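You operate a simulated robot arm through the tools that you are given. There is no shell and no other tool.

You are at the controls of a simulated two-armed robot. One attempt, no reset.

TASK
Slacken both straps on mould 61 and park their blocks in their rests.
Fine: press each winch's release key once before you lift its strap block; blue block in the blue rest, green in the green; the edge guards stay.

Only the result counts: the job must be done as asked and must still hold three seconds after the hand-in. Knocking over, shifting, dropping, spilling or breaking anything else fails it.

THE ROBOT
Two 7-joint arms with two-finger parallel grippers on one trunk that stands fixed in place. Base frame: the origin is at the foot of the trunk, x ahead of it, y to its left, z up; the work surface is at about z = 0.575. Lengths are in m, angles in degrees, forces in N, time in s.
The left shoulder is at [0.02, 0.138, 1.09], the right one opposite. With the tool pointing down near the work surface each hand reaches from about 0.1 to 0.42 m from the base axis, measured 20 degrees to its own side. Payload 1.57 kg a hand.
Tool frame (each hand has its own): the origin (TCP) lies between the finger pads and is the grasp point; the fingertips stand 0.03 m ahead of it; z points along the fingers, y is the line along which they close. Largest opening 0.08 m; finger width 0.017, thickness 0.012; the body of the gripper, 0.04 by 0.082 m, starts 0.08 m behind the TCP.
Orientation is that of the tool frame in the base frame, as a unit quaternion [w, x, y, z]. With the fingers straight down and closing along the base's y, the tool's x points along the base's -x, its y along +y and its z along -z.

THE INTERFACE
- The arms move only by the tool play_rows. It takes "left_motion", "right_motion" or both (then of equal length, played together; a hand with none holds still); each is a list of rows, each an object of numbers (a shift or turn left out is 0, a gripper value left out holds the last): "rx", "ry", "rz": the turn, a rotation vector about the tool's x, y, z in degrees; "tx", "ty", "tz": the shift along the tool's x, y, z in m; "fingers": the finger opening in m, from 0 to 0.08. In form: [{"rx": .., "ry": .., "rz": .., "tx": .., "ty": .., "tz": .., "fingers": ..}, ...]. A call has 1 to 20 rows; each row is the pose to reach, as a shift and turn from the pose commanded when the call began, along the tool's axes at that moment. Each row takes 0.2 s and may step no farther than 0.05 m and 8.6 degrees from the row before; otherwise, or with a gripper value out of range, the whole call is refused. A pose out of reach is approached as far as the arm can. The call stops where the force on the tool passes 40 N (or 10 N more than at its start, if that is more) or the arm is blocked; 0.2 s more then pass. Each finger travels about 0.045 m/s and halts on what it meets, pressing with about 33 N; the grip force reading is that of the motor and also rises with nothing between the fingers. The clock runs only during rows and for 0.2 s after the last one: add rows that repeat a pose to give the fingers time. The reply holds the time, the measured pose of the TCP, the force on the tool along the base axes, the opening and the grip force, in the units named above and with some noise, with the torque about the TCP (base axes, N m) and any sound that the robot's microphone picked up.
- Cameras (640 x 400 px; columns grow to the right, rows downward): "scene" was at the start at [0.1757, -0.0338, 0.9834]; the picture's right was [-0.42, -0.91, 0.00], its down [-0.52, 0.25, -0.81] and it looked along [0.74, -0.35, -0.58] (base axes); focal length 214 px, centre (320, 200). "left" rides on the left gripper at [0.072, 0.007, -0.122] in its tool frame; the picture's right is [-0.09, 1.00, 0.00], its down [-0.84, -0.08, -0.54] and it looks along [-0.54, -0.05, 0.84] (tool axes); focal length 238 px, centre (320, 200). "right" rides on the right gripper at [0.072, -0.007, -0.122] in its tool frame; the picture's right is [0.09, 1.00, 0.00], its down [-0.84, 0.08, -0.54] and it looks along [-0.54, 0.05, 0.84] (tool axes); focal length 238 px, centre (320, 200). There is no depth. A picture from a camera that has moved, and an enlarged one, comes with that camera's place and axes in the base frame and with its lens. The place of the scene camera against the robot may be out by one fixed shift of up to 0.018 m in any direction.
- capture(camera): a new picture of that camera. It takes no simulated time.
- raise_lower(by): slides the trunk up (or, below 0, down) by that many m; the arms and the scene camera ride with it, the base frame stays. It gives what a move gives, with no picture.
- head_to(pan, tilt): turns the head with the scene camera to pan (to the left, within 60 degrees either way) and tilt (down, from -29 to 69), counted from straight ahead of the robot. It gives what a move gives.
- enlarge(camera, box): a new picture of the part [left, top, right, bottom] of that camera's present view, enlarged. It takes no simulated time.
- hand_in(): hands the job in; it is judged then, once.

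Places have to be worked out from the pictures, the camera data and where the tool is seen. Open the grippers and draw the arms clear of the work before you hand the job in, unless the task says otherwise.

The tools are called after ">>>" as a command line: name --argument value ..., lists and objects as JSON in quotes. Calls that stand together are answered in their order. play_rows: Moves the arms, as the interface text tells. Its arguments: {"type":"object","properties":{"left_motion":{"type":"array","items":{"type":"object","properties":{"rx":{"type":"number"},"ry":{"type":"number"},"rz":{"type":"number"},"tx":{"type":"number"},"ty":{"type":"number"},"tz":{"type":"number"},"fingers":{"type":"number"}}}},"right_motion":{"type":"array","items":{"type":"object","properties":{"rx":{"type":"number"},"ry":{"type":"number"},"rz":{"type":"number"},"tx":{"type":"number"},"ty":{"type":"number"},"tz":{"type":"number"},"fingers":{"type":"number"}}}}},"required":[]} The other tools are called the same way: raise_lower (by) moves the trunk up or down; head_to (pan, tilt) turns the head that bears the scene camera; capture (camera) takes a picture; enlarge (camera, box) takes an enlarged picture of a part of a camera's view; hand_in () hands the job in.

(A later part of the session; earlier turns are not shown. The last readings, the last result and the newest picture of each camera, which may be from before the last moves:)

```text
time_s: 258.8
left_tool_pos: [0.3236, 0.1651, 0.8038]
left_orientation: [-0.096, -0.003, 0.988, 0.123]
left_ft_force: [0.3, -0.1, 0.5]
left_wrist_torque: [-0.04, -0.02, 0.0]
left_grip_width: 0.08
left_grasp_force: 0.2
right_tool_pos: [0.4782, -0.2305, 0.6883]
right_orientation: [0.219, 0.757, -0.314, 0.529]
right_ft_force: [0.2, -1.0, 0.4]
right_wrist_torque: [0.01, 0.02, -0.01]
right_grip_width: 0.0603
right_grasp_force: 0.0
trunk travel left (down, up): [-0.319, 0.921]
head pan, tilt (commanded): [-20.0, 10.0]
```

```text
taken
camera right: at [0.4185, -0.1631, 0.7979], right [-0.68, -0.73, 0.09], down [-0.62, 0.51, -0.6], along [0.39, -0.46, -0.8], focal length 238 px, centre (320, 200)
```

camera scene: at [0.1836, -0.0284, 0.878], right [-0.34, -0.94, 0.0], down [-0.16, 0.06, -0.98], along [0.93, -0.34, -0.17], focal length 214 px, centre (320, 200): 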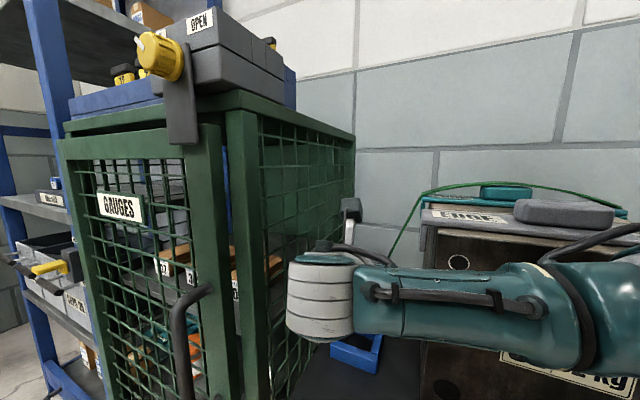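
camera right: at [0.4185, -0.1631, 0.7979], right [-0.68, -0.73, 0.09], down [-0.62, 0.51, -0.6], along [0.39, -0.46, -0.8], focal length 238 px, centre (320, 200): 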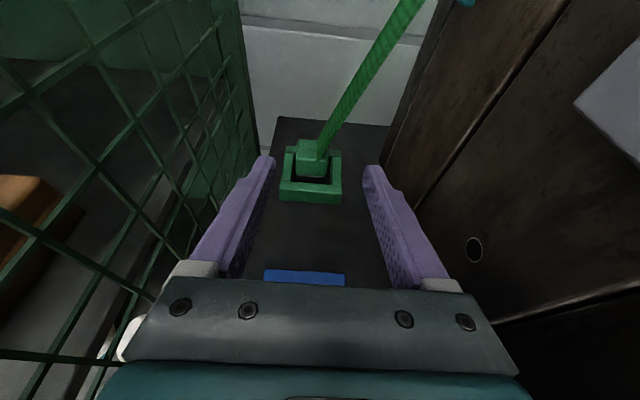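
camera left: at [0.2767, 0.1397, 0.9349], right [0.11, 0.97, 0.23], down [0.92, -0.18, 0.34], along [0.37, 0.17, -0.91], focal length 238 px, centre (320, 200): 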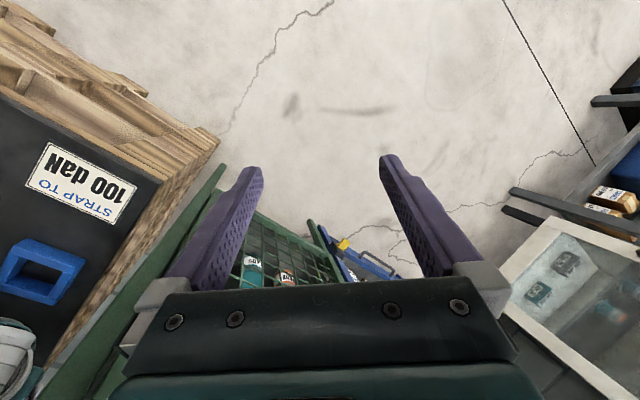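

Good position with the arm comfortably bent. I lower the trunk 1 cm more for reach margin, then approach the green block in checked steps.

>>> raise_lower --by -0.01

>>> play_rows --right_motion '[{"tx": -0.0043, "ty": -0.0005, "tz": 0.0172}, {"tx": -0.0086, "ty": -0.001, "tz": 0.0344}, {"tx": -0.0129, "ty": -0.0015, "tz": 0.0517}, {"tx": -0.0129, "ty": -0.0015, "tz": 0.0517}]'

>>> enlarge --camera "scene" --box '[280, 180, 640, 400]'

>>> enlarge --camera "right" --box '[220, 80, 420, 220]'

```text
time_s: 259.4
left_tool_pos: [0.3231, 0.1669, 0.7941]
left_orientation: [-0.097, -0.003, 0.988, 0.124]
left_ft_force: [-1.1, 0.5, 0.2]
left_wrist_torque: [0.06, 0.02, 0.04]
left_grip_width: 0.0799
left_grasp_force: 0.0
right_tool_pos: [0.4772, -0.2298, 0.6782]
right_orientation: [0.22, 0.757, -0.315, 0.529]
right_ft_force: [0.4, -0.6, -0.4]
right_wrist_torque: [0.01, 0.0, 0.0]
right_grip_width: 0.0598
right_grasp_force: 0.1
trunk travel left (down, up): [-0.309, 0.931]
head pan, tilt (commanded): [-20.0, 10.0]
```

```text
time_s: 260.4
left_tool_pos: [0.3238, 0.1641, 0.7924]
left_orientation: [-0.096, -0.003, 0.988, 0.123]
left_ft_force: [0.3, 0.4, -0.5]
left_wrist_torque: [-0.02, -0.01, 0.02]
left_grip_width: 0.0802
left_grasp_force: 0.0
right_tool_pos: [0.511, -0.2591, 0.6496]
right_orientation: [0.219, 0.757, -0.315, 0.529]
right_ft_force: [0.3, -0.1, 0.6]
right_wrist_torque: [0.02, -0.01, 0.02]
right_grip_width: 0.0598
right_grasp_force: 0.0
trunk travel left (down, up): [-0.309, 0.931]
head pan, tilt (commanded): [-20.0, 10.0]
```

```text
1.78 times, centred on (460, 290) of scene
camera zoom: at [0.1835, -0.0284, 0.8679], right [-0.34, -0.94, 0.0], down [-0.16, 0.06, -0.98], along [0.93, -0.34, -0.17], focal length 381 px, centre (71, 40)
```

zoom: 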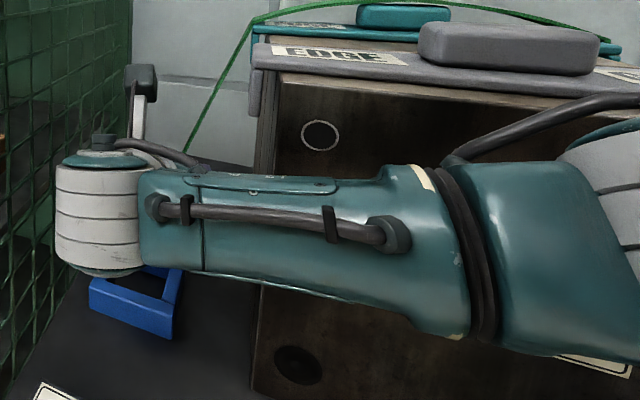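

```text
2.86 times, centred on (320, 150) of right
camera zoom: at [0.451, -0.1937, 0.7584], right [-0.68, -0.73, 0.08], down [-0.62, 0.51, -0.6], along [0.39, -0.46, -0.8], focal length 681 px, centre (320, 343)
```

zoom: 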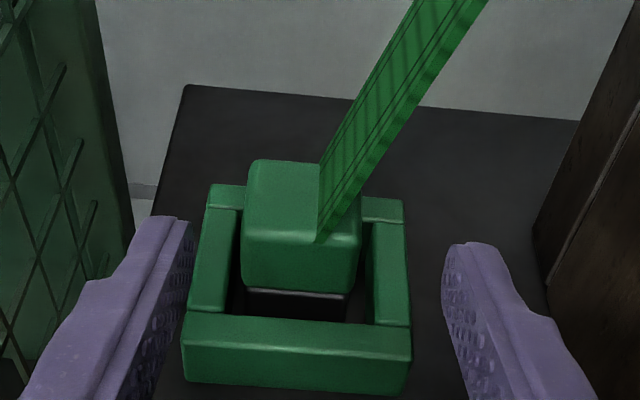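

>>> play_rows --right_motion '[{"tx": -0.0042, "ty": -0.0005, "tz": 0.0158}, {"tx": -0.0084, "ty": -0.001, "tz": 0.0317}, {"tx": -0.0084, "ty": -0.001, "tz": 0.0317}]'

>>> enlarge --camera "scene" --box '[280, 180, 640, 400]'

>>> enlarge --camera "right" --box '[220, 80, 420, 220]'

```text
time_s: 261.2
left_tool_pos: [0.3229, 0.1664, 0.7945]
left_orientation: [-0.096, -0.002, 0.988, 0.123]
left_ft_force: [0.2, -0.2, -1.2]
left_wrist_torque: [0.02, -0.02, -0.05]
left_grip_width: 0.0799
left_grasp_force: 0.1
right_tool_pos: [0.5299, -0.2783, 0.6294]
right_orientation: [0.219, 0.757, -0.315, 0.529]
right_ft_force: [-0.2, -0.2, 0.0]
right_wrist_torque: [0.0, 0.02, 0.01]
right_grip_width: 0.0602
right_grasp_force: 0.1
trunk travel left (down, up): [-0.309, 0.931]
head pan, tilt (commanded): [-20.0, 10.0]
```

```text
1.78 times, centred on (460, 290) of scene
camera zoom: at [0.1835, -0.0284, 0.8679], right [-0.34, -0.94, 0.0], down [-0.16, 0.06, -0.98], along [0.93, -0.34, -0.17], focal length 381 px, centre (71, 40)
```

zoom: 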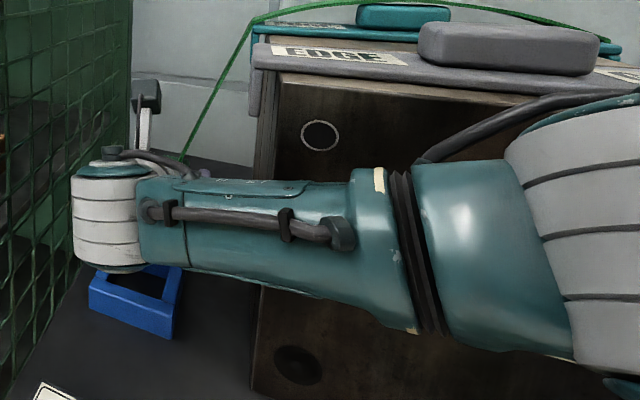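

```text
2.86 times, centred on (320, 150) of right
camera zoom: at [0.4707, -0.2114, 0.7389], right [-0.68, -0.73, 0.09], down [-0.62, 0.51, -0.6], along [0.39, -0.46, -0.8], focal length 681 px, centre (320, 343)
```

zoom: 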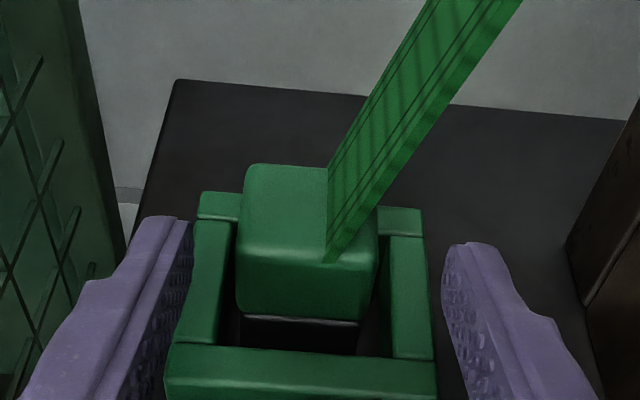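

Still exact with margin at the mould corner. I take the last step to the grasp pose.

>>> play_rows --right_motion '[{"tx": -0.0028, "ty": 0.0, "tz": 0.0106}, {"tx": -0.0056, "ty": 0.0, "tz": 0.0211}, {"tx": -0.0056, "ty": 0.0, "tz": 0.0211}]'

>>> enlarge --camera "right" --box '[220, 80, 420, 220]'

>>> enlarge --camera "scene" --box '[280, 180, 640, 400]'

```text
time_s: 262.0
left_tool_pos: [0.3243, 0.1656, 0.7945]
left_orientation: [-0.096, -0.003, 0.988, 0.123]
left_ft_force: [-0.4, 0.3, 0.8]
left_wrist_torque: [-0.02, 0.02, 0.01]
left_grip_width: 0.0803
left_grasp_force: 0.1
right_tool_pos: [0.5421, -0.2918, 0.6175]
right_orientation: [0.218, 0.757, -0.314, 0.53]
right_ft_force: [0.5, -0.4, 0.0]
right_wrist_torque: [0.0, 0.03, 0.01]
right_grip_width: 0.06
right_grasp_force: 0.1
trunk travel left (down, up): [-0.309, 0.931]
head pan, tilt (commanded): [-20.0, 10.0]
```

```text
2.86 times, centred on (320, 150) of right
camera zoom: at [0.4827, -0.224, 0.7271], right [-0.68, -0.73, 0.08], down [-0.62, 0.51, -0.6], along [0.39, -0.46, -0.8], focal length 681 px, centre (320, 343)
```

zoom: 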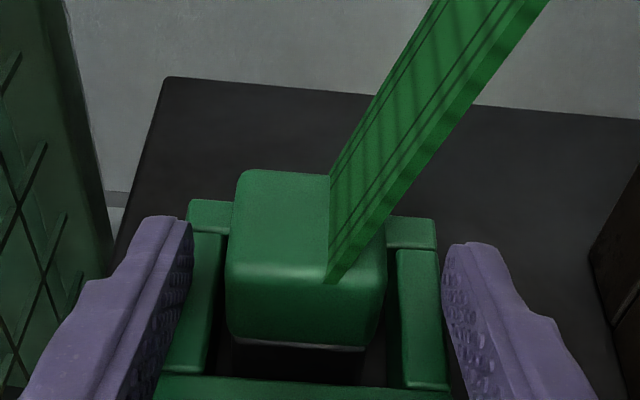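

```text
1.78 times, centred on (460, 290) of scene
camera zoom: at [0.1835, -0.0285, 0.8679], right [-0.34, -0.94, 0.0], down [-0.16, 0.06, -0.98], along [0.93, -0.34, -0.17], focal length 381 px, centre (71, 40)
```

zoom: 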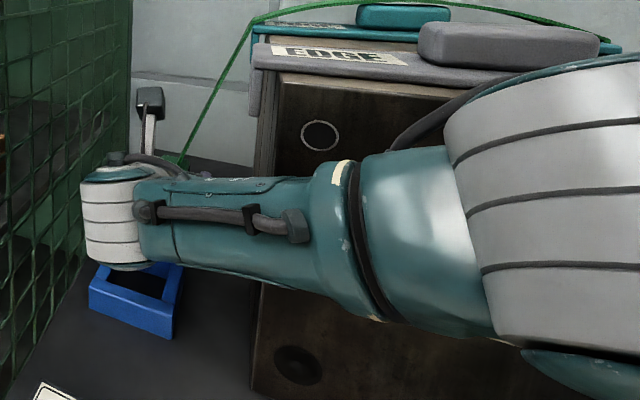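

At the grasp pose with no reach flag. I close the fingers on the green block.

>>> play_rows --right_motion '[{"fingers": 0.05}, {"fingers": 0.035}, {"fingers": 0.02}, {"fingers": 0.02}, {"fingers": 0.02}]'

>>> enlarge --camera "right" --box '[220, 80, 420, 220]'

```text
time_s: 263.2
left_tool_pos: [0.322, 0.1656, 0.7937]
left_orientation: [-0.096, -0.003, 0.988, 0.123]
left_ft_force: [0.4, 0.0, 0.6]
left_wrist_torque: [0.01, -0.01, 0.01]
left_grip_width: 0.0798
left_grasp_force: 0.1
right_tool_pos: [0.5424, -0.2901, 0.6175]
right_orientation: [0.218, 0.757, -0.314, 0.53]
right_ft_force: [0.5, -0.2, 1.0]
right_wrist_torque: [-0.03, 0.03, 0.0]
right_grip_width: 0.0351
right_grasp_force: 32.8
trunk travel left (down, up): [-0.309, 0.931]
head pan, tilt (commanded): [-20.0, 10.0]
```

```text
2.86 times, centred on (320, 150) of right
camera zoom: at [0.4828, -0.2237, 0.7271], right [-0.68, -0.73, 0.09], down [-0.62, 0.51, -0.6], along [0.39, -0.46, -0.8], focal length 681 px, centre (320, 343)
```

zoom: 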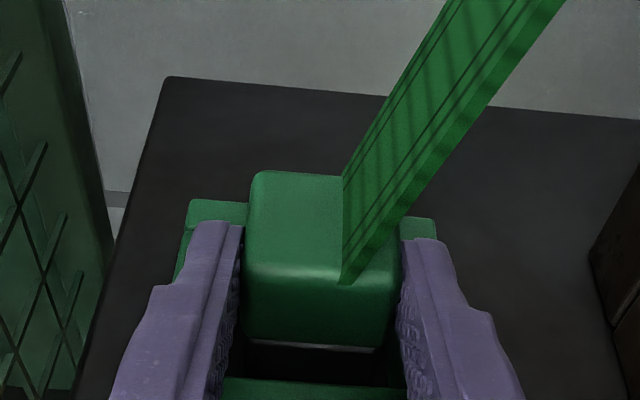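

Gripped firmly (0.0351 m, 33 N). I lift it straight up 3.5 cm in small steps.

>>> play_rows --right_motion '[{"tx": 0.0047, "tz": -0.0017}, {"tx": 0.0094, "tz": -0.0034}, {"tx": 0.0188, "tz": -0.0069}, {"tx": 0.0282, "tz": -0.0103}, {"tx": 0.0329, "tz": -0.012}, {"tx": 0.0329, "tz": -0.012}]'

>>> enlarge --camera "right" --box '[220, 80, 420, 220]'

>>> enlarge --camera "scene" --box '[280, 180, 640, 400]'

```text
time_s: 264.6
left_tool_pos: [0.3235, 0.1648, 0.793]
left_orientation: [-0.097, -0.003, 0.988, 0.123]
left_ft_force: [0.3, -0.4, -0.9]
left_wrist_torque: [0.01, -0.02, 0.01]
left_grip_width: 0.0797
left_grasp_force: 0.0
right_tool_pos: [0.5425, -0.2904, 0.653]
right_orientation: [0.219, 0.757, -0.315, 0.529]
right_ft_force: [-0.4, 0.5, -1.0]
right_wrist_torque: [0.0, 0.05, -0.03]
right_grip_width: 0.0351
right_grasp_force: 33.5
trunk travel left (down, up): [-0.309, 0.931]
head pan, tilt (commanded): [-20.0, 10.0]
```

```text
2.86 times, centred on (320, 150) of right
camera zoom: at [0.483, -0.2238, 0.7619], right [-0.68, -0.72, 0.09], down [-0.62, 0.51, -0.6], along [0.39, -0.46, -0.8], focal length 681 px, centre (320, 343)
```

zoom: 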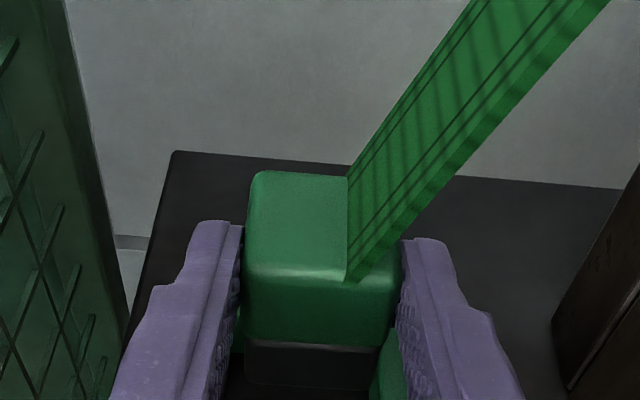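

```text
1.78 times, centred on (460, 290) of scene
camera zoom: at [0.1834, -0.0283, 0.8679], right [-0.34, -0.94, 0.0], down [-0.16, 0.06, -0.98], along [0.93, -0.34, -0.17], focal length 381 px, centre (71, 40)
```

zoom: 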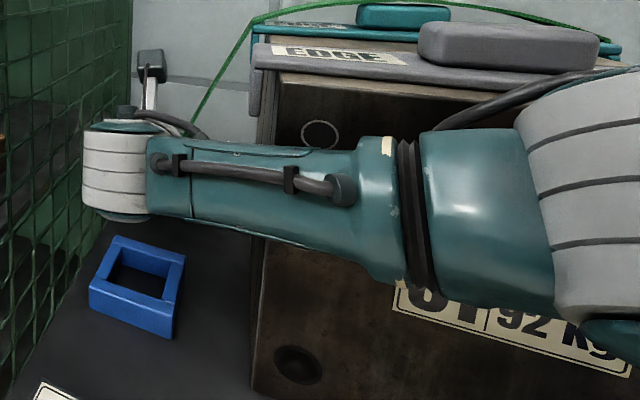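

The green block (with its black foot) is clear of the socket. I retreat along the corridor in checked stages, over the empty blue socket.

>>> play_rows --right_motion '[{"tx": -0.0088, "tz": -0.0283}, {"tx": -0.0175, "tz": -0.0565}, {"tx": -0.0263, "tz": -0.0848}, {"tx": -0.035, "ty": 0.0003, "tz": -0.113}, {"tx": -0.035, "ty": 0.0003, "tz": -0.113}]'

>>> capture --camera "right"

>>> capture --camera "scene"

```text
time_s: 265.8
left_tool_pos: [0.3245, 0.1654, 0.7938]
left_orientation: [-0.097, -0.003, 0.988, 0.123]
left_ft_force: [0.0, -0.1, 0.2]
left_wrist_torque: [0.02, -0.02, 0.03]
left_grip_width: 0.0798
left_grasp_force: 0.0
right_tool_pos: [0.4581, -0.2075, 0.6586]
right_orientation: [0.22, 0.756, -0.314, 0.53]
right_ft_force: [-0.3, 0.1, -2.2]
right_wrist_torque: [0.02, -0.01, 0.02]
right_grip_width: 0.0351
right_grasp_force: 32.8
trunk travel left (down, up): [-0.309, 0.931]
head pan, tilt (commanded): [-20.0, 10.0]
```

```text
taken
camera right: at [0.3987, -0.1402, 0.7676], right [-0.68, -0.72, 0.09], down [-0.62, 0.51, -0.6], along [0.39, -0.46, -0.8], focal length 238 px, centre (320, 200)
```

right: 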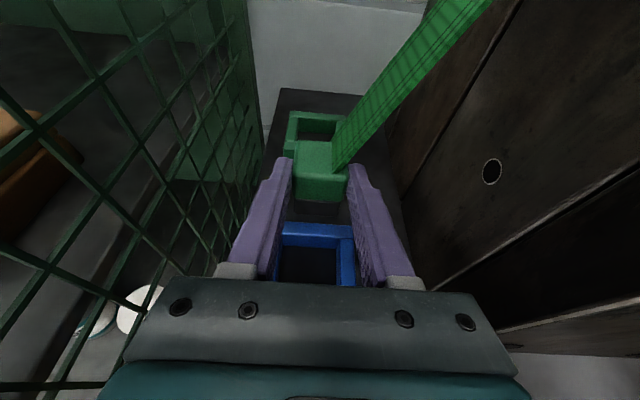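

```text
taken
camera scene: at [0.1836, -0.0286, 0.868], right [-0.34, -0.94, 0.0], down [-0.16, 0.06, -0.98], along [0.93, -0.34, -0.17], focal length 214 px, centre (320, 200)
```

scene: 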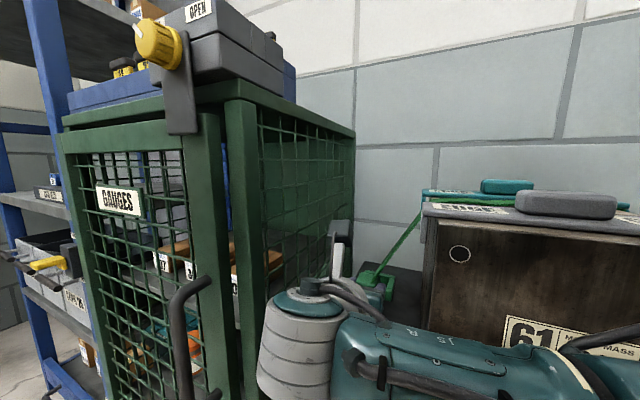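

Carrying well. I continue back to the clear strip of pallet in front of the blue socket, where I'll set it down and re-grip it more upright.

>>> play_rows --right_motion '[{"tx": -0.0098, "tz": -0.0278}, {"tx": -0.0197, "tz": -0.0557}, {"tx": -0.0295, "ty": -0.0003, "tz": -0.0835}, {"tx": -0.0393, "ty": -0.0006, "tz": -0.1113}, {"tx": -0.0393, "ty": -0.0006, "tz": -0.1113}]'

>>> capture --camera "right"

>>> capture --camera "scene"

```text
time_s: 267.0
left_tool_pos: [0.3227, 0.1659, 0.7949]
left_orientation: [-0.097, -0.003, 0.988, 0.123]
left_ft_force: [0.4, 0.9, -0.3]
left_wrist_torque: [-0.01, 0.01, 0.0]
left_grip_width: 0.08
left_grasp_force: 0.1
right_tool_pos: [0.3777, -0.122, 0.657]
right_orientation: [0.22, 0.757, -0.315, 0.529]
right_ft_force: [0.1, 0.1, -1.1]
right_wrist_torque: [0.01, 0.05, 0.0]
right_grip_width: 0.0353
right_grasp_force: 32.9
trunk travel left (down, up): [-0.309, 0.931]
head pan, tilt (commanded): [-20.0, 10.0]
```

```text
taken
camera right: at [0.317, -0.0558, 0.7668], right [-0.68, -0.73, 0.09], down [-0.62, 0.51, -0.6], along [0.39, -0.46, -0.8], focal length 238 px, centre (320, 200)
```

right: 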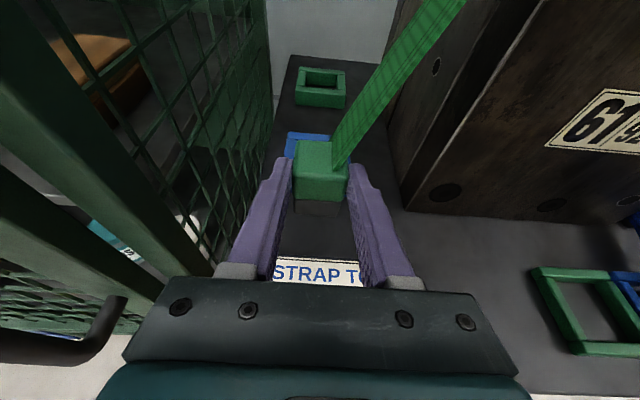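

```text
taken
camera scene: at [0.1836, -0.0286, 0.868], right [-0.34, -0.94, 0.0], down [-0.16, 0.06, -0.98], along [0.93, -0.34, -0.17], focal length 214 px, centre (320, 200)
```

scene: 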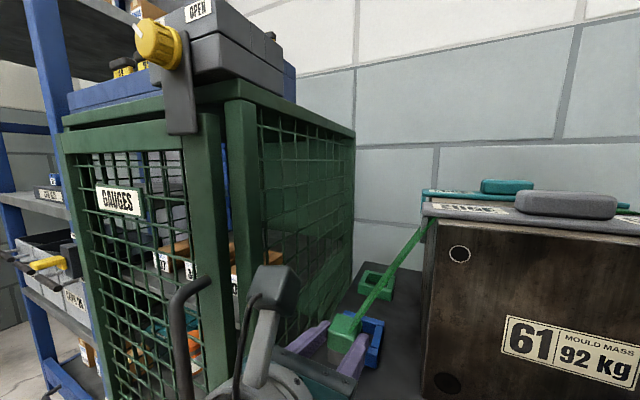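

Block hovers over the clear strip between label and blue socket. I lower it until it touches the pallet.

>>> play_rows --right_motion '[{"tx": -0.0141, "tz": 0.0052}, {"tx": -0.0263, "tz": 0.0096}, {"tx": -0.0319, "tz": 0.0117}, {"tx": -0.0347, "tz": 0.0127}, {"tx": -0.0347, "tz": 0.0127}]'

>>> enlarge --camera "right" --box '[230, 80, 430, 220]'

>>> enlarge --camera "scene" --box '[250, 240, 450, 400]'

```text
time_s: 268.2
left_tool_pos: [0.3227, 0.1651, 0.7951]
left_orientation: [-0.095, -0.003, 0.988, 0.123]
left_ft_force: [-0.6, -0.9, 0.5]
left_wrist_torque: [-0.02, 0.03, 0.02]
left_grip_width: 0.0801
left_grasp_force: 0.1
right_tool_pos: [0.3769, -0.1237, 0.6212]
right_orientation: [0.219, 0.756, -0.314, 0.53]
right_ft_force: [0.1, -0.3, -1.5]
right_wrist_torque: [0.02, -0.02, -0.02]
right_grip_width: 0.0351
right_grasp_force: 32.9
trunk travel left (down, up): [-0.309, 0.931]
head pan, tilt (commanded): [-20.0, 10.0]
```

```text
2.86 times, centred on (330, 150) of right
camera zoom: at [0.3162, -0.0569, 0.731], right [-0.68, -0.73, 0.08], down [-0.62, 0.51, -0.6], along [0.39, -0.46, -0.8], focal length 681 px, centre (291, 343)
```

zoom: 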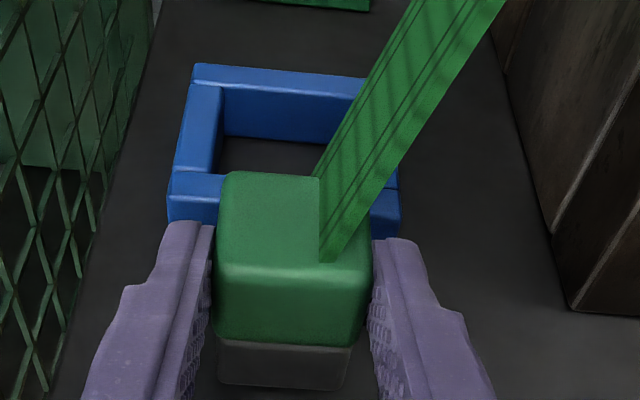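

```text
2.50 times, centred on (350, 320) of scene
camera zoom: at [0.1834, -0.0284, 0.8679], right [-0.34, -0.94, 0.0], down [-0.16, 0.06, -0.98], along [0.93, -0.34, -0.17], focal length 536 px, centre (245, -100)
```

zoom: 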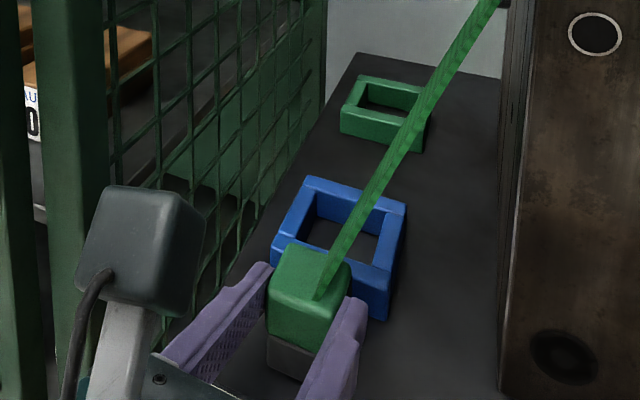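

>>> play_rows --right_motion '[{"tx": -0.0019, "tz": 0.0007}, {"tx": -0.0038, "tz": 0.0014}, {"tx": -0.0047, "tz": 0.0017}, {"tx": -0.0047, "tz": 0.0017}]'

```text
time_s: 269.2
left_tool_pos: [0.3236, 0.1666, 0.7942]
left_orientation: [-0.096, -0.003, 0.988, 0.123]
left_ft_force: [0.5, -0.5, -0.7]
left_wrist_torque: [-0.04, -0.04, 0.02]
left_grip_width: 0.0797
left_grasp_force: 0.0
right_tool_pos: [0.3755, -0.1241, 0.6177]
right_orientation: [0.219, 0.757, -0.315, 0.53]
right_ft_force: [-2.1, 0.1, 7.2]
right_wrist_torque: [-0.1, 0.12, 0.0]
right_grip_width: 0.0353
right_grasp_force: 33.0
trunk travel left (down, up): [-0.309, 0.931]
head pan, tilt (commanded): [-20.0, 10.0]
```

Touchdown with 7 N. I open the fingers and back away along the tool axis.

>>> play_rows --right_motion '[{"fingers": 0.045}, {"fingers": 0.06}, {"fingers": 0.06}]'

>>> enlarge --camera "right" --box '[230, 80, 430, 220]'

```text
time_s: 270.0
left_tool_pos: [0.3233, 0.1659, 0.7931]
left_orientation: [-0.096, -0.003, 0.988, 0.123]
left_ft_force: [-0.4, 0.3, -1.0]
left_wrist_torque: [0.0, 0.0, 0.02]
left_grip_width: 0.0801
left_grasp_force: 0.0
right_tool_pos: [0.3755, -0.1239, 0.6178]
right_orientation: [0.219, 0.757, -0.314, 0.529]
right_ft_force: [0.8, -0.6, 0.4]
right_wrist_torque: [0.03, -0.01, 0.0]
right_grip_width: 0.06
right_grasp_force: 0.0
trunk travel left (down, up): [-0.309, 0.931]
head pan, tilt (commanded): [-20.0, 10.0]
```

```text
2.86 times, centred on (330, 150) of right
camera zoom: at [0.3163, -0.0565, 0.7265], right [-0.68, -0.73, 0.09], down [-0.62, 0.51, -0.6], along [0.39, -0.46, -0.8], focal length 681 px, centre (291, 343)
```

zoom: 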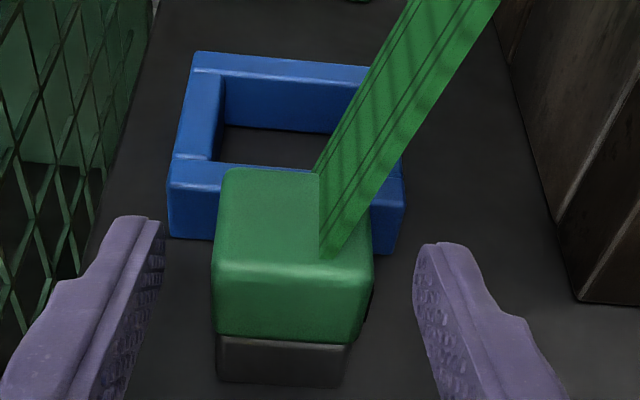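

The green block stands upright on the pallet. I lift straight up with the trunk, then lean the hand back to 25° for an upright re-grip like the blue one.

>>> raise_lower --by 0.13

>>> play_rows --right_motion '[{"ry": -7.5, "tx": -0.0007, "tz": -0.003}, {"ry": -15, "tx": -0.0015, "tz": -0.006}, {"ry": -22.5, "tx": -0.0022, "tz": -0.009}, {"ry": -30, "tx": -0.003, "tz": -0.012}, {"ry": -37.5, "tx": -0.0037, "tz": -0.015}, {"ry": -45, "tx": -0.0044, "tz": -0.0178}, {"ry": -45, "tx": -0.0044, "tz": -0.0178}]'

>>> capture --camera "right"

>>> capture --camera "scene"

```text
time_s: 271.6
left_tool_pos: [0.3231, 0.1659, 0.9236]
left_orientation: [-0.097, -0.003, 0.988, 0.123]
left_ft_force: [0.2, -0.1, 0.1]
left_wrist_torque: [0.0, 0.02, 0.0]
left_grip_width: 0.0799
left_grasp_force: 0.0
right_tool_pos: [0.3753, -0.1234, 0.7467]
right_orientation: [0.219, 0.757, -0.315, 0.529]
right_ft_force: [0.4, 0.6, 0.4]
right_wrist_torque: [0.0, -0.01, -0.05]
right_grip_width: 0.06
right_grasp_force: 0.1
trunk travel left (down, up): [-0.439, 0.801]
head pan, tilt (commanded): [-20.0, 10.0]
```

```text
time_s: 273.2
left_tool_pos: [0.3233, 0.1651, 0.9236]
left_orientation: [-0.096, -0.002, 0.988, 0.123]
left_ft_force: [0.1, 0.1, 0.0]
left_wrist_torque: [0.02, 0.0, 0.0]
left_grip_width: 0.08
left_grasp_force: 0.0
right_tool_pos: [0.3624, -0.1089, 0.7488]
right_orientation: [0.081, 0.902, -0.374, 0.198]
right_ft_force: [-0.3, 0.0, 0.9]
right_wrist_torque: [0.0, -0.02, -0.04]
right_grip_width: 0.0599
right_grasp_force: 0.1
trunk travel left (down, up): [-0.439, 0.801]
head pan, tilt (commanded): [-20.0, 10.0]
```

```text
taken
camera right: at [0.3764, -0.1173, 0.8902], right [-0.65, -0.76, 0.04], down [-0.75, 0.64, 0.14], along [-0.13, 0.06, -0.99], focal length 238 px, centre (320, 200)
```

right: 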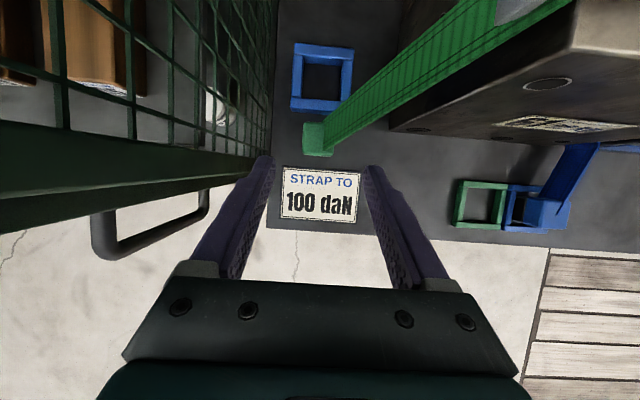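

```text
taken
camera scene: at [0.1835, -0.0284, 0.9979], right [-0.34, -0.94, 0.0], down [-0.16, 0.06, -0.98], along [0.93, -0.34, -0.17], focal length 214 px, centre (320, 200)
```

scene: 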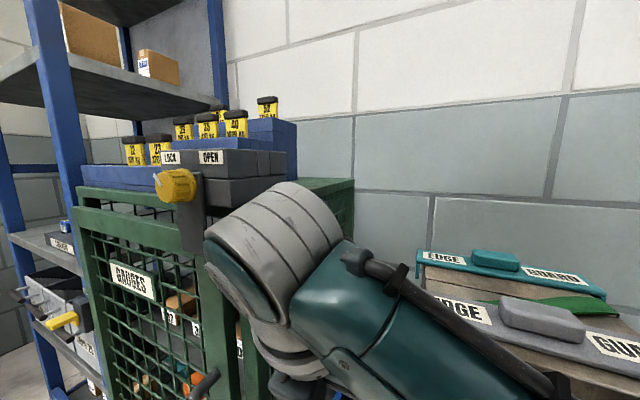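

>>> enlarge --camera "right" --box '[280, 100, 360, 170]'

```text
5.71 times, centred on (320, 135) of right
camera zoom: at [0.3764, -0.1173, 0.8902], right [-0.65, -0.76, 0.04], down [-0.75, 0.64, 0.14], along [-0.13, 0.06, -0.99], focal length 1362 px, centre (320, 571)
```

zoom: 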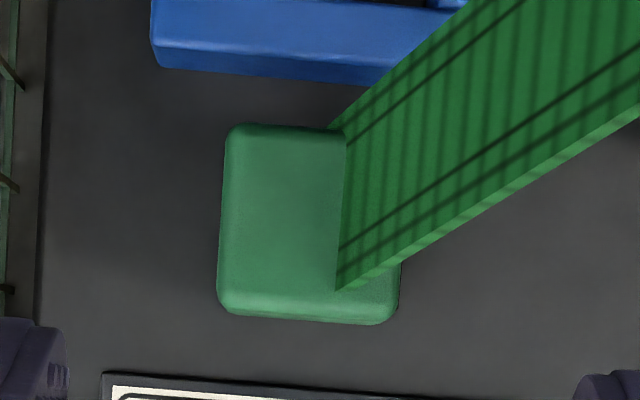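

Block centre measured at (0.395, −0.145), square to the tool. I lower the trunk 0.06 and go in for the re-grip.

>>> raise_lower --by -0.06

>>> play_rows --right_motion '[{"tx": 0.0018, "ty": 0.0006, "tz": 0.0165}, {"tx": 0.0036, "ty": 0.0013, "tz": 0.033}, {"tx": 0.0047, "ty": 0.0019, "tz": 0.048}, {"tx": 0.0047, "ty": 0.0025, "tz": 0.058}, {"tx": 0.0047, "ty": 0.0025, "tz": 0.058}]'

>>> capture --camera "right"

>>> enlarge --camera "right" --box '[220, 80, 420, 220]'

```text
time_s: 274.2
left_tool_pos: [0.3241, 0.1643, 0.8639]
left_orientation: [-0.096, -0.003, 0.988, 0.123]
left_ft_force: [-0.2, -0.1, -0.4]
left_wrist_torque: [0.03, 0.01, -0.03]
left_grip_width: 0.0799
left_grasp_force: 0.0
right_tool_pos: [0.3625, -0.11, 0.6906]
right_orientation: [0.082, 0.902, -0.375, 0.2]
right_ft_force: [-1.0, 0.0, -0.3]
right_wrist_torque: [0.0, -0.02, -0.01]
right_grip_width: 0.0599
right_grasp_force: 0.0
trunk travel left (down, up): [-0.379, 0.861]
head pan, tilt (commanded): [-20.0, 10.0]
```

```text
time_s: 275.4
left_tool_pos: [0.3227, 0.1659, 0.8637]
left_orientation: [-0.096, -0.003, 0.988, 0.123]
left_ft_force: [0.6, -0.6, 0.1]
left_wrist_torque: [-0.02, -0.01, -0.01]
left_grip_width: 0.08
left_grasp_force: 0.0
right_tool_pos: [0.3824, -0.1331, 0.6369]
right_orientation: [0.082, 0.902, -0.375, 0.2]
right_ft_force: [0.4, -0.8, 0.1]
right_wrist_torque: [-0.01, 0.0, 0.01]
right_grip_width: 0.06
right_grasp_force: 0.1
trunk travel left (down, up): [-0.379, 0.861]
head pan, tilt (commanded): [-20.0, 10.0]
```

```text
taken
camera right: at [0.3949, -0.1396, 0.7791], right [-0.65, -0.76, 0.04], down [-0.75, 0.64, 0.14], along [-0.13, 0.06, -0.99], focal length 238 px, centre (320, 200)
```

right: 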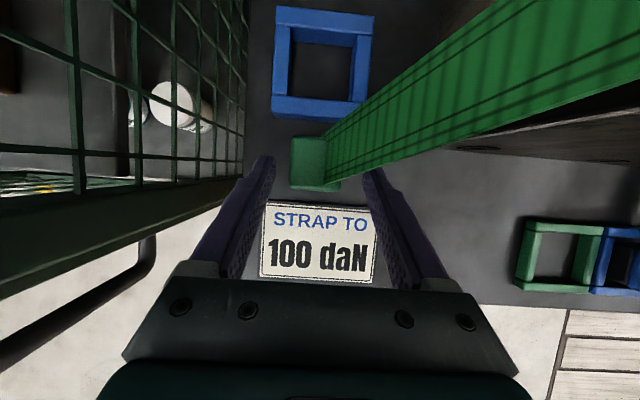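

```text
2.86 times, centred on (320, 150) of right
camera zoom: at [0.3949, -0.1396, 0.7791], right [-0.65, -0.76, 0.04], down [-0.75, 0.64, 0.14], along [-0.13, 0.06, -0.99], focal length 681 px, centre (320, 343)
```

zoom: 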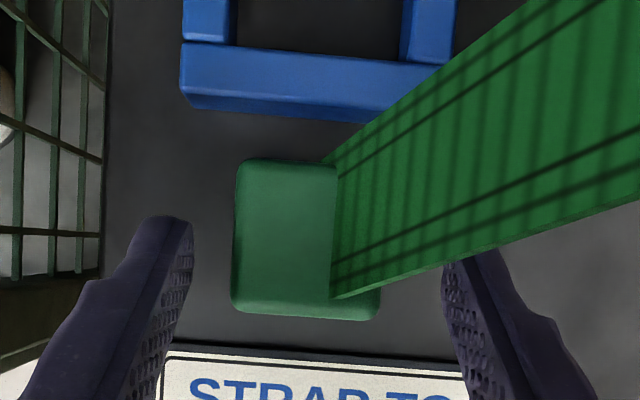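

Aligned. I lower the last 6 mm, shift 2.5 mm to centre, and close the fingers.

>>> play_rows --right_motion '[{"tx": -0.0014, "ty": -0.0012, "tz": 0.003}, {"tx": -0.0027, "ty": -0.0025, "tz": 0.0059}, {"tx": -0.0027, "ty": -0.0025, "tz": 0.0059, "fingers": 0.045}, {"tx": -0.0027, "ty": -0.0025, "tz": 0.0059, "fingers": 0.03}, {"tx": -0.0027, "ty": -0.0025, "tz": 0.0059, "fingers": 0.02}, {"tx": -0.0027, "ty": -0.0025, "tz": 0.0059, "fingers": 0.02}]'

>>> enlarge --camera "right" --box '[220, 80, 420, 220]'

```text
time_s: 276.8
left_tool_pos: [0.3232, 0.165, 0.864]
left_orientation: [-0.096, -0.002, 0.988, 0.124]
left_ft_force: [-0.1, -0.5, 0.4]
left_wrist_torque: [0.01, 0.0, 0.01]
left_grip_width: 0.0799
left_grasp_force: 0.1
right_tool_pos: [0.3839, -0.1311, 0.6321]
right_orientation: [0.082, 0.902, -0.375, 0.199]
right_ft_force: [0.4, 0.1, -0.5]
right_wrist_torque: [0.03, 0.01, 0.0]
right_grip_width: 0.0349
right_grasp_force: 32.6
trunk travel left (down, up): [-0.379, 0.861]
head pan, tilt (commanded): [-20.0, 10.0]
```

```text
2.86 times, centred on (320, 150) of right
camera zoom: at [0.3967, -0.1378, 0.7727], right [-0.65, -0.76, 0.04], down [-0.75, 0.64, 0.14], along [-0.13, 0.06, -0.99], focal length 681 px, centre (320, 343)
```

zoom: 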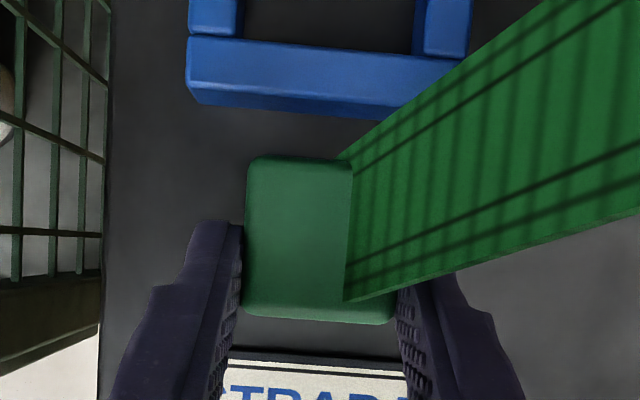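

Re-gripped upright (0.0349 m, 33 N). I lift 7 cm.

>>> play_rows --right_motion '[{"tx": 0.0042, "tz": -0.0091}, {"tx": 0.0127, "tz": -0.0273}, {"tx": 0.0212, "tz": -0.0454}, {"tx": 0.0296, "tz": -0.0636}, {"tx": 0.0296, "tz": -0.0636}]'

>>> raise_lower --by 0.18

>>> capture --camera "right"

```text
time_s: 278.0
left_tool_pos: [0.3239, 0.1651, 0.8627]
left_orientation: [-0.096, -0.002, 0.988, 0.124]
left_ft_force: [-0.6, 0.1, 0.2]
left_wrist_torque: [-0.03, -0.01, 0.01]
left_grip_width: 0.0803
left_grasp_force: 0.1
right_tool_pos: [0.3823, -0.1301, 0.7009]
right_orientation: [0.082, 0.902, -0.374, 0.199]
right_ft_force: [-0.4, 0.6, -1.6]
right_wrist_torque: [0.0, 0.01, -0.01]
right_grip_width: 0.0349
right_grasp_force: 33.0
trunk travel left (down, up): [-0.379, 0.861]
head pan, tilt (commanded): [-20.0, 10.0]
```

```text
time_s: 280.0
left_tool_pos: [0.323, 0.1649, 1.0434]
left_orientation: [-0.096, -0.003, 0.988, 0.123]
left_ft_force: [-0.3, 0.3, -0.3]
left_wrist_torque: [-0.01, 0.0, 0.02]
left_grip_width: 0.0801
left_grasp_force: 0.2
right_tool_pos: [0.3823, -0.1303, 0.8825]
right_orientation: [0.082, 0.902, -0.375, 0.199]
right_ft_force: [0.6, -0.2, -1.0]
right_wrist_torque: [-0.02, 0.03, -0.02]
right_grip_width: 0.0354
right_grasp_force: 33.1
trunk travel left (down, up): [-0.559, 0.681]
head pan, tilt (commanded): [-20.0, 10.0]
```

```text
taken
camera right: at [0.3957, -0.1369, 1.0233], right [-0.65, -0.76, 0.04], down [-0.75, 0.64, 0.14], along [-0.13, 0.06, -0.99], focal length 238 px, centre (320, 200)
```

right: 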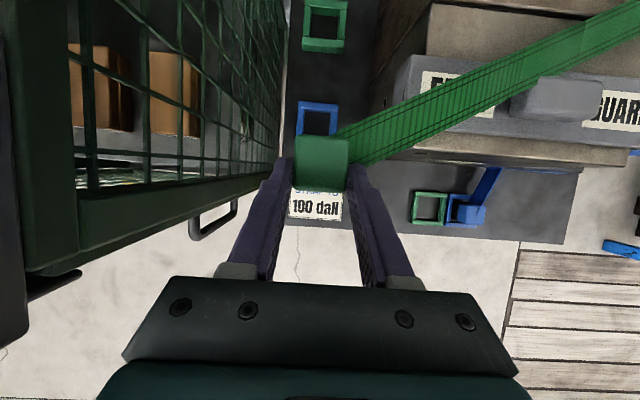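

>>> play_rows --right_motion '[{"tx": -0.0163, "ty": 0.02, "tz": 0.0113}, {"tx": -0.0326, "ty": 0.04, "tz": 0.0225}, {"tx": -0.049, "ty": 0.0601, "tz": 0.0338}, {"tx": -0.0653, "ty": 0.0801, "tz": 0.045}, {"tx": -0.0816, "ty": 0.1001, "tz": 0.0563}, {"tx": -0.0979, "ty": 0.1201, "tz": 0.0675}, {"tx": -0.0979, "ty": 0.1201, "tz": 0.0675}]'

>>> enlarge --camera "right" --box '[270, 120, 370, 200]'

>>> capture --camera "right"

```text
time_s: 281.6
left_tool_pos: [0.3225, 0.1659, 1.0439]
left_orientation: [-0.096, -0.003, 0.988, 0.123]
left_ft_force: [-0.8, 0.6, 0.2]
left_wrist_torque: [0.02, 0.02, -0.02]
left_grip_width: 0.08
left_grasp_force: 0.1
right_tool_pos: [0.2558, -0.1725, 0.7779]
right_orientation: [0.081, 0.902, -0.375, 0.2]
right_ft_force: [0.1, -0.1, -2.0]
right_wrist_torque: [-0.01, -0.02, 0.0]
right_grip_width: 0.0352
right_grasp_force: 32.9
trunk travel left (down, up): [-0.559, 0.681]
head pan, tilt (commanded): [-20.0, 10.0]
```

```text
5.00 times, centred on (320, 160) of right
camera zoom: at [0.2689, -0.1787, 0.919], right [-0.65, -0.76, 0.04], down [-0.75, 0.65, 0.14], along [-0.13, 0.06, -0.99], focal length 1192 px, centre (320, 400)
```

zoom: 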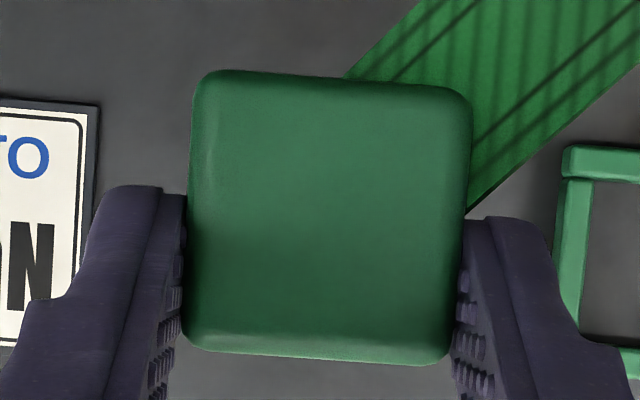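

```text
taken
camera right: at [0.2689, -0.1787, 0.919], right [-0.65, -0.76, 0.04], down [-0.75, 0.65, 0.14], along [-0.13, 0.06, -0.99], focal length 238 px, centre (320, 200)
```

right: 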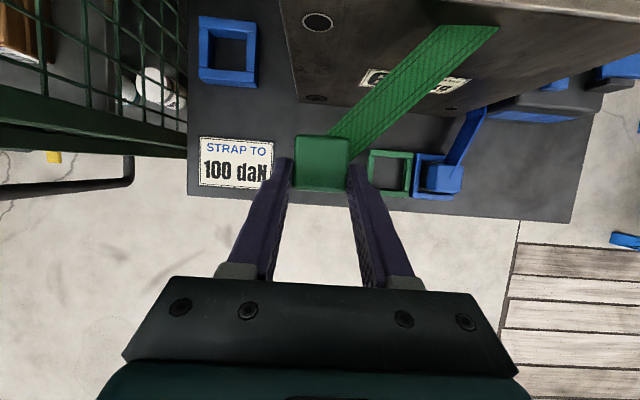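

>>> play_rows --right_motion '[{"tx": -0.0068, "ty": 0.0261, "tz": 0.0128}, {"tx": -0.0136, "ty": 0.0522, "tz": 0.0257}, {"tx": -0.0204, "ty": 0.0782, "tz": 0.0385}, {"tx": -0.0272, "ty": 0.1043, "tz": 0.0513}, {"tx": -0.0272, "ty": 0.1043, "tz": 0.0513}]'

>>> capture --camera "right"

>>> enlarge --camera "right" --box '[260, 110, 390, 210]'

```text
time_s: 282.8
left_tool_pos: [0.3225, 0.1647, 1.0435]
left_orientation: [-0.096, -0.003, 0.988, 0.124]
left_ft_force: [-0.1, -0.7, 0.3]
left_wrist_torque: [0.01, 0.01, -0.02]
left_grip_width: 0.0801
left_grasp_force: 0.2
right_tool_pos: [0.1784, -0.2453, 0.7221]
right_orientation: [0.081, 0.902, -0.375, 0.2]
right_ft_force: [-0.1, 0.6, -1.7]
right_wrist_torque: [0.03, 0.03, 0.02]
right_grip_width: 0.0352
right_grasp_force: 32.8
trunk travel left (down, up): [-0.559, 0.681]
head pan, tilt (commanded): [-20.0, 10.0]
```

```text
taken
camera right: at [0.1927, -0.2514, 0.8627], right [-0.65, -0.76, 0.04], down [-0.75, 0.64, 0.14], along [-0.13, 0.06, -0.99], focal length 238 px, centre (320, 200)
```

right: 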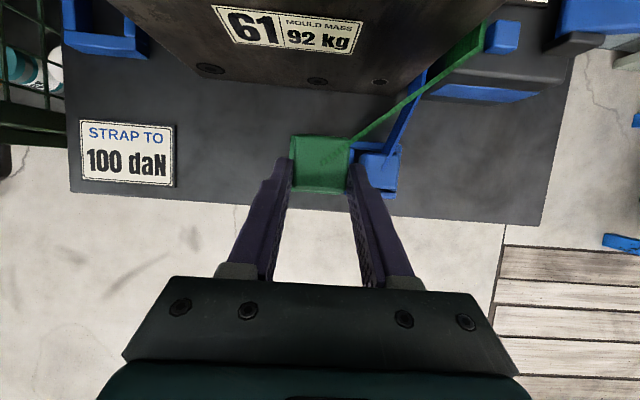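

```text
4.00 times, centred on (325, 160) of right
camera zoom: at [0.1927, -0.2514, 0.8627], right [-0.65, -0.76, 0.04], down [-0.75, 0.64, 0.14], along [-0.13, 0.06, -0.99], focal length 953 px, centre (300, 360)
```

zoom: 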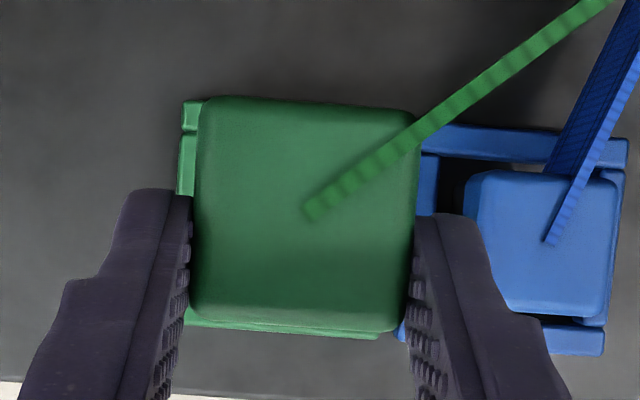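

Block and green rest agree within ~1.5 mm. I correct that and descend to just above the frame for a final check.

>>> play_rows --right_motion '[{"ty": -0.0013}, {"tx": -0.0081, "ty": -0.0013, "tz": 0.0173}, {"tx": -0.0161, "ty": -0.0013, "tz": 0.0346}, {"tx": -0.0242, "ty": -0.0013, "tz": 0.0519}, {"tx": -0.0242, "ty": -0.0013, "tz": 0.0519}]'

>>> enlarge --camera "right" --box '[260, 110, 390, 210]'

>>> enlarge --camera "right" --box '[270, 166, 366, 212]'

```text
time_s: 284.0
left_tool_pos: [0.3232, 0.1661, 1.0434]
left_orientation: [-0.096, -0.003, 0.988, 0.124]
left_ft_force: [0.3, -0.6, 0.2]
left_wrist_torque: [-0.02, -0.01, 0.01]
left_grip_width: 0.0798
left_grasp_force: 0.1
right_tool_pos: [0.1804, -0.2441, 0.6663]
right_orientation: [0.082, 0.902, -0.375, 0.2]
right_ft_force: [-0.2, -0.3, -1.4]
right_wrist_torque: [0.03, 0.02, 0.02]
right_grip_width: 0.0353
right_grasp_force: 33.0
trunk travel left (down, up): [-0.559, 0.681]
head pan, tilt (commanded): [-20.0, 10.0]
```

```text
4.00 times, centred on (325, 160) of right
camera zoom: at [0.1937, -0.2507, 0.8067], right [-0.65, -0.76, 0.04], down [-0.75, 0.65, 0.14], along [-0.13, 0.06, -0.99], focal length 953 px, centre (300, 360)
```

zoom: 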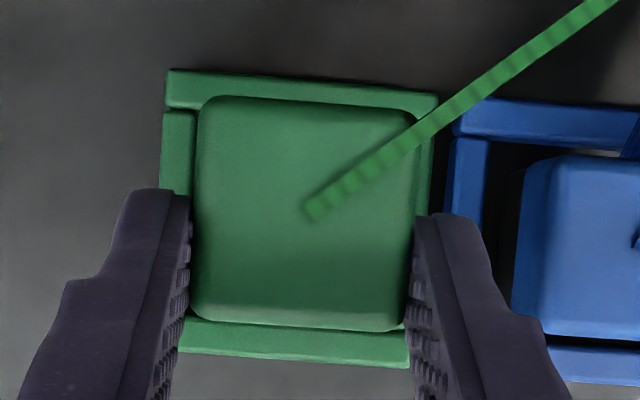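

```text
6.67 times, centred on (318, 189) of right
camera zoom: at [0.1937, -0.2507, 0.8067], right [-0.65, -0.76, 0.04], down [-0.75, 0.65, 0.14], along [-0.13, 0.06, -0.99], focal length 1589 px, centre (333, 273)
```

zoom: 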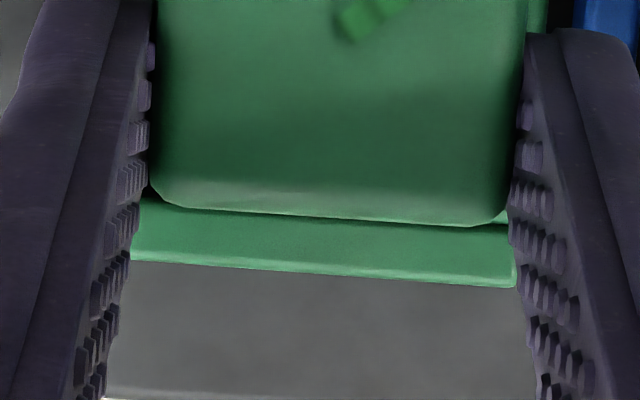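

Alignment matches the successful blue placement. I lower the block into the green rest.

>>> play_rows --right_motion '[{"tx": -0.0036, "tz": 0.0078}, {"tx": -0.0073, "tz": 0.0156}, {"tx": -0.0109, "tz": 0.0234}, {"tx": -0.0145, "tz": 0.0312}, {"tx": -0.0145, "tz": 0.0312}]'

>>> enlarge --camera "right" --box '[260, 110, 390, 210]'

```text
time_s: 285.2
left_tool_pos: [0.3229, 0.1659, 1.0438]
left_orientation: [-0.096, -0.003, 0.988, 0.123]
left_ft_force: [0.6, -0.1, -0.5]
left_wrist_torque: [-0.03, -0.01, 0.01]
left_grip_width: 0.0798
left_grasp_force: 0.1
right_tool_pos: [0.1796, -0.2422, 0.6313]
right_orientation: [0.082, 0.902, -0.375, 0.2]
right_ft_force: [-5.2, 3.5, 30.4]
right_wrist_torque: [-0.18, 0.1, -0.06]
right_grip_width: 0.0352
right_grasp_force: 33.5
trunk travel left (down, up): [-0.559, 0.681]
head pan, tilt (commanded): [-20.0, 10.0]
```

```text
4.00 times, centred on (325, 160) of right
camera zoom: at [0.1931, -0.249, 0.7722], right [-0.65, -0.76, 0.04], down [-0.75, 0.64, 0.14], along [-0.13, 0.06, -0.99], focal length 953 px, centre (300, 360)
```

zoom: 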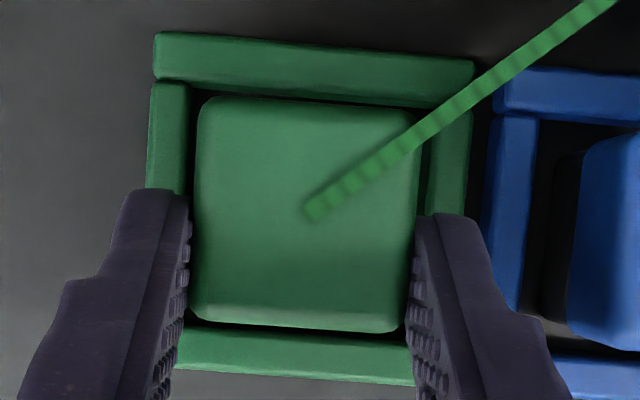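

Touchdown at the expected height with clear gaps on all four sides. I ease off and open the fingers.

>>> play_rows --right_motion '[{"tx": 0.0006, "tz": -0.0014}, {"tx": 0.0006, "tz": -0.0014}, {"tx": 0.0006, "tz": -0.0014, "fingers": 0.042}, {"tx": 0.0006, "tz": -0.0014, "fingers": 0.05}, {"tx": 0.0006, "tz": -0.0014, "fingers": 0.05}]'

>>> enlarge --camera "right" --box '[260, 110, 390, 210]'

```text
time_s: 286.4
left_tool_pos: [0.3239, 0.1657, 1.044]
left_orientation: [-0.096, -0.002, 0.988, 0.123]
left_ft_force: [-0.4, 0.1, 0.0]
left_wrist_torque: [0.01, 0.0, 0.01]
left_grip_width: 0.0798
left_grasp_force: 0.0
right_tool_pos: [0.1801, -0.2414, 0.6319]
right_orientation: [0.082, 0.902, -0.375, 0.199]
right_ft_force: [-0.3, 0.1, 0.1]
right_wrist_torque: [-0.04, 0.01, 0.0]
right_grip_width: 0.0502
right_grasp_force: 0.1
trunk travel left (down, up): [-0.559, 0.681]
head pan, tilt (commanded): [-20.0, 10.0]
```

```text
4.00 times, centred on (325, 160) of right
camera zoom: at [0.1934, -0.2489, 0.7727], right [-0.65, -0.76, 0.04], down [-0.75, 0.64, 0.14], along [-0.13, 0.06, -0.99], focal length 953 px, centre (300, 360)
```

zoom: 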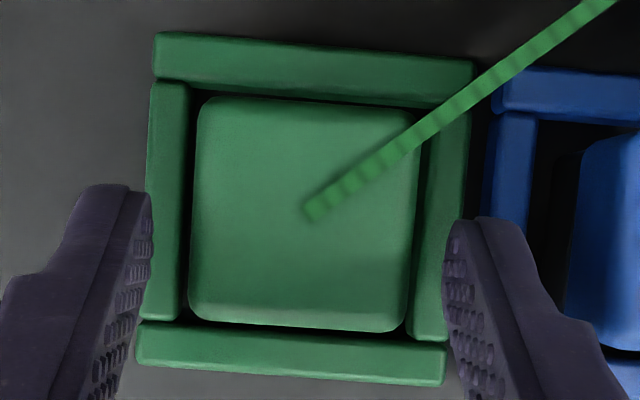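

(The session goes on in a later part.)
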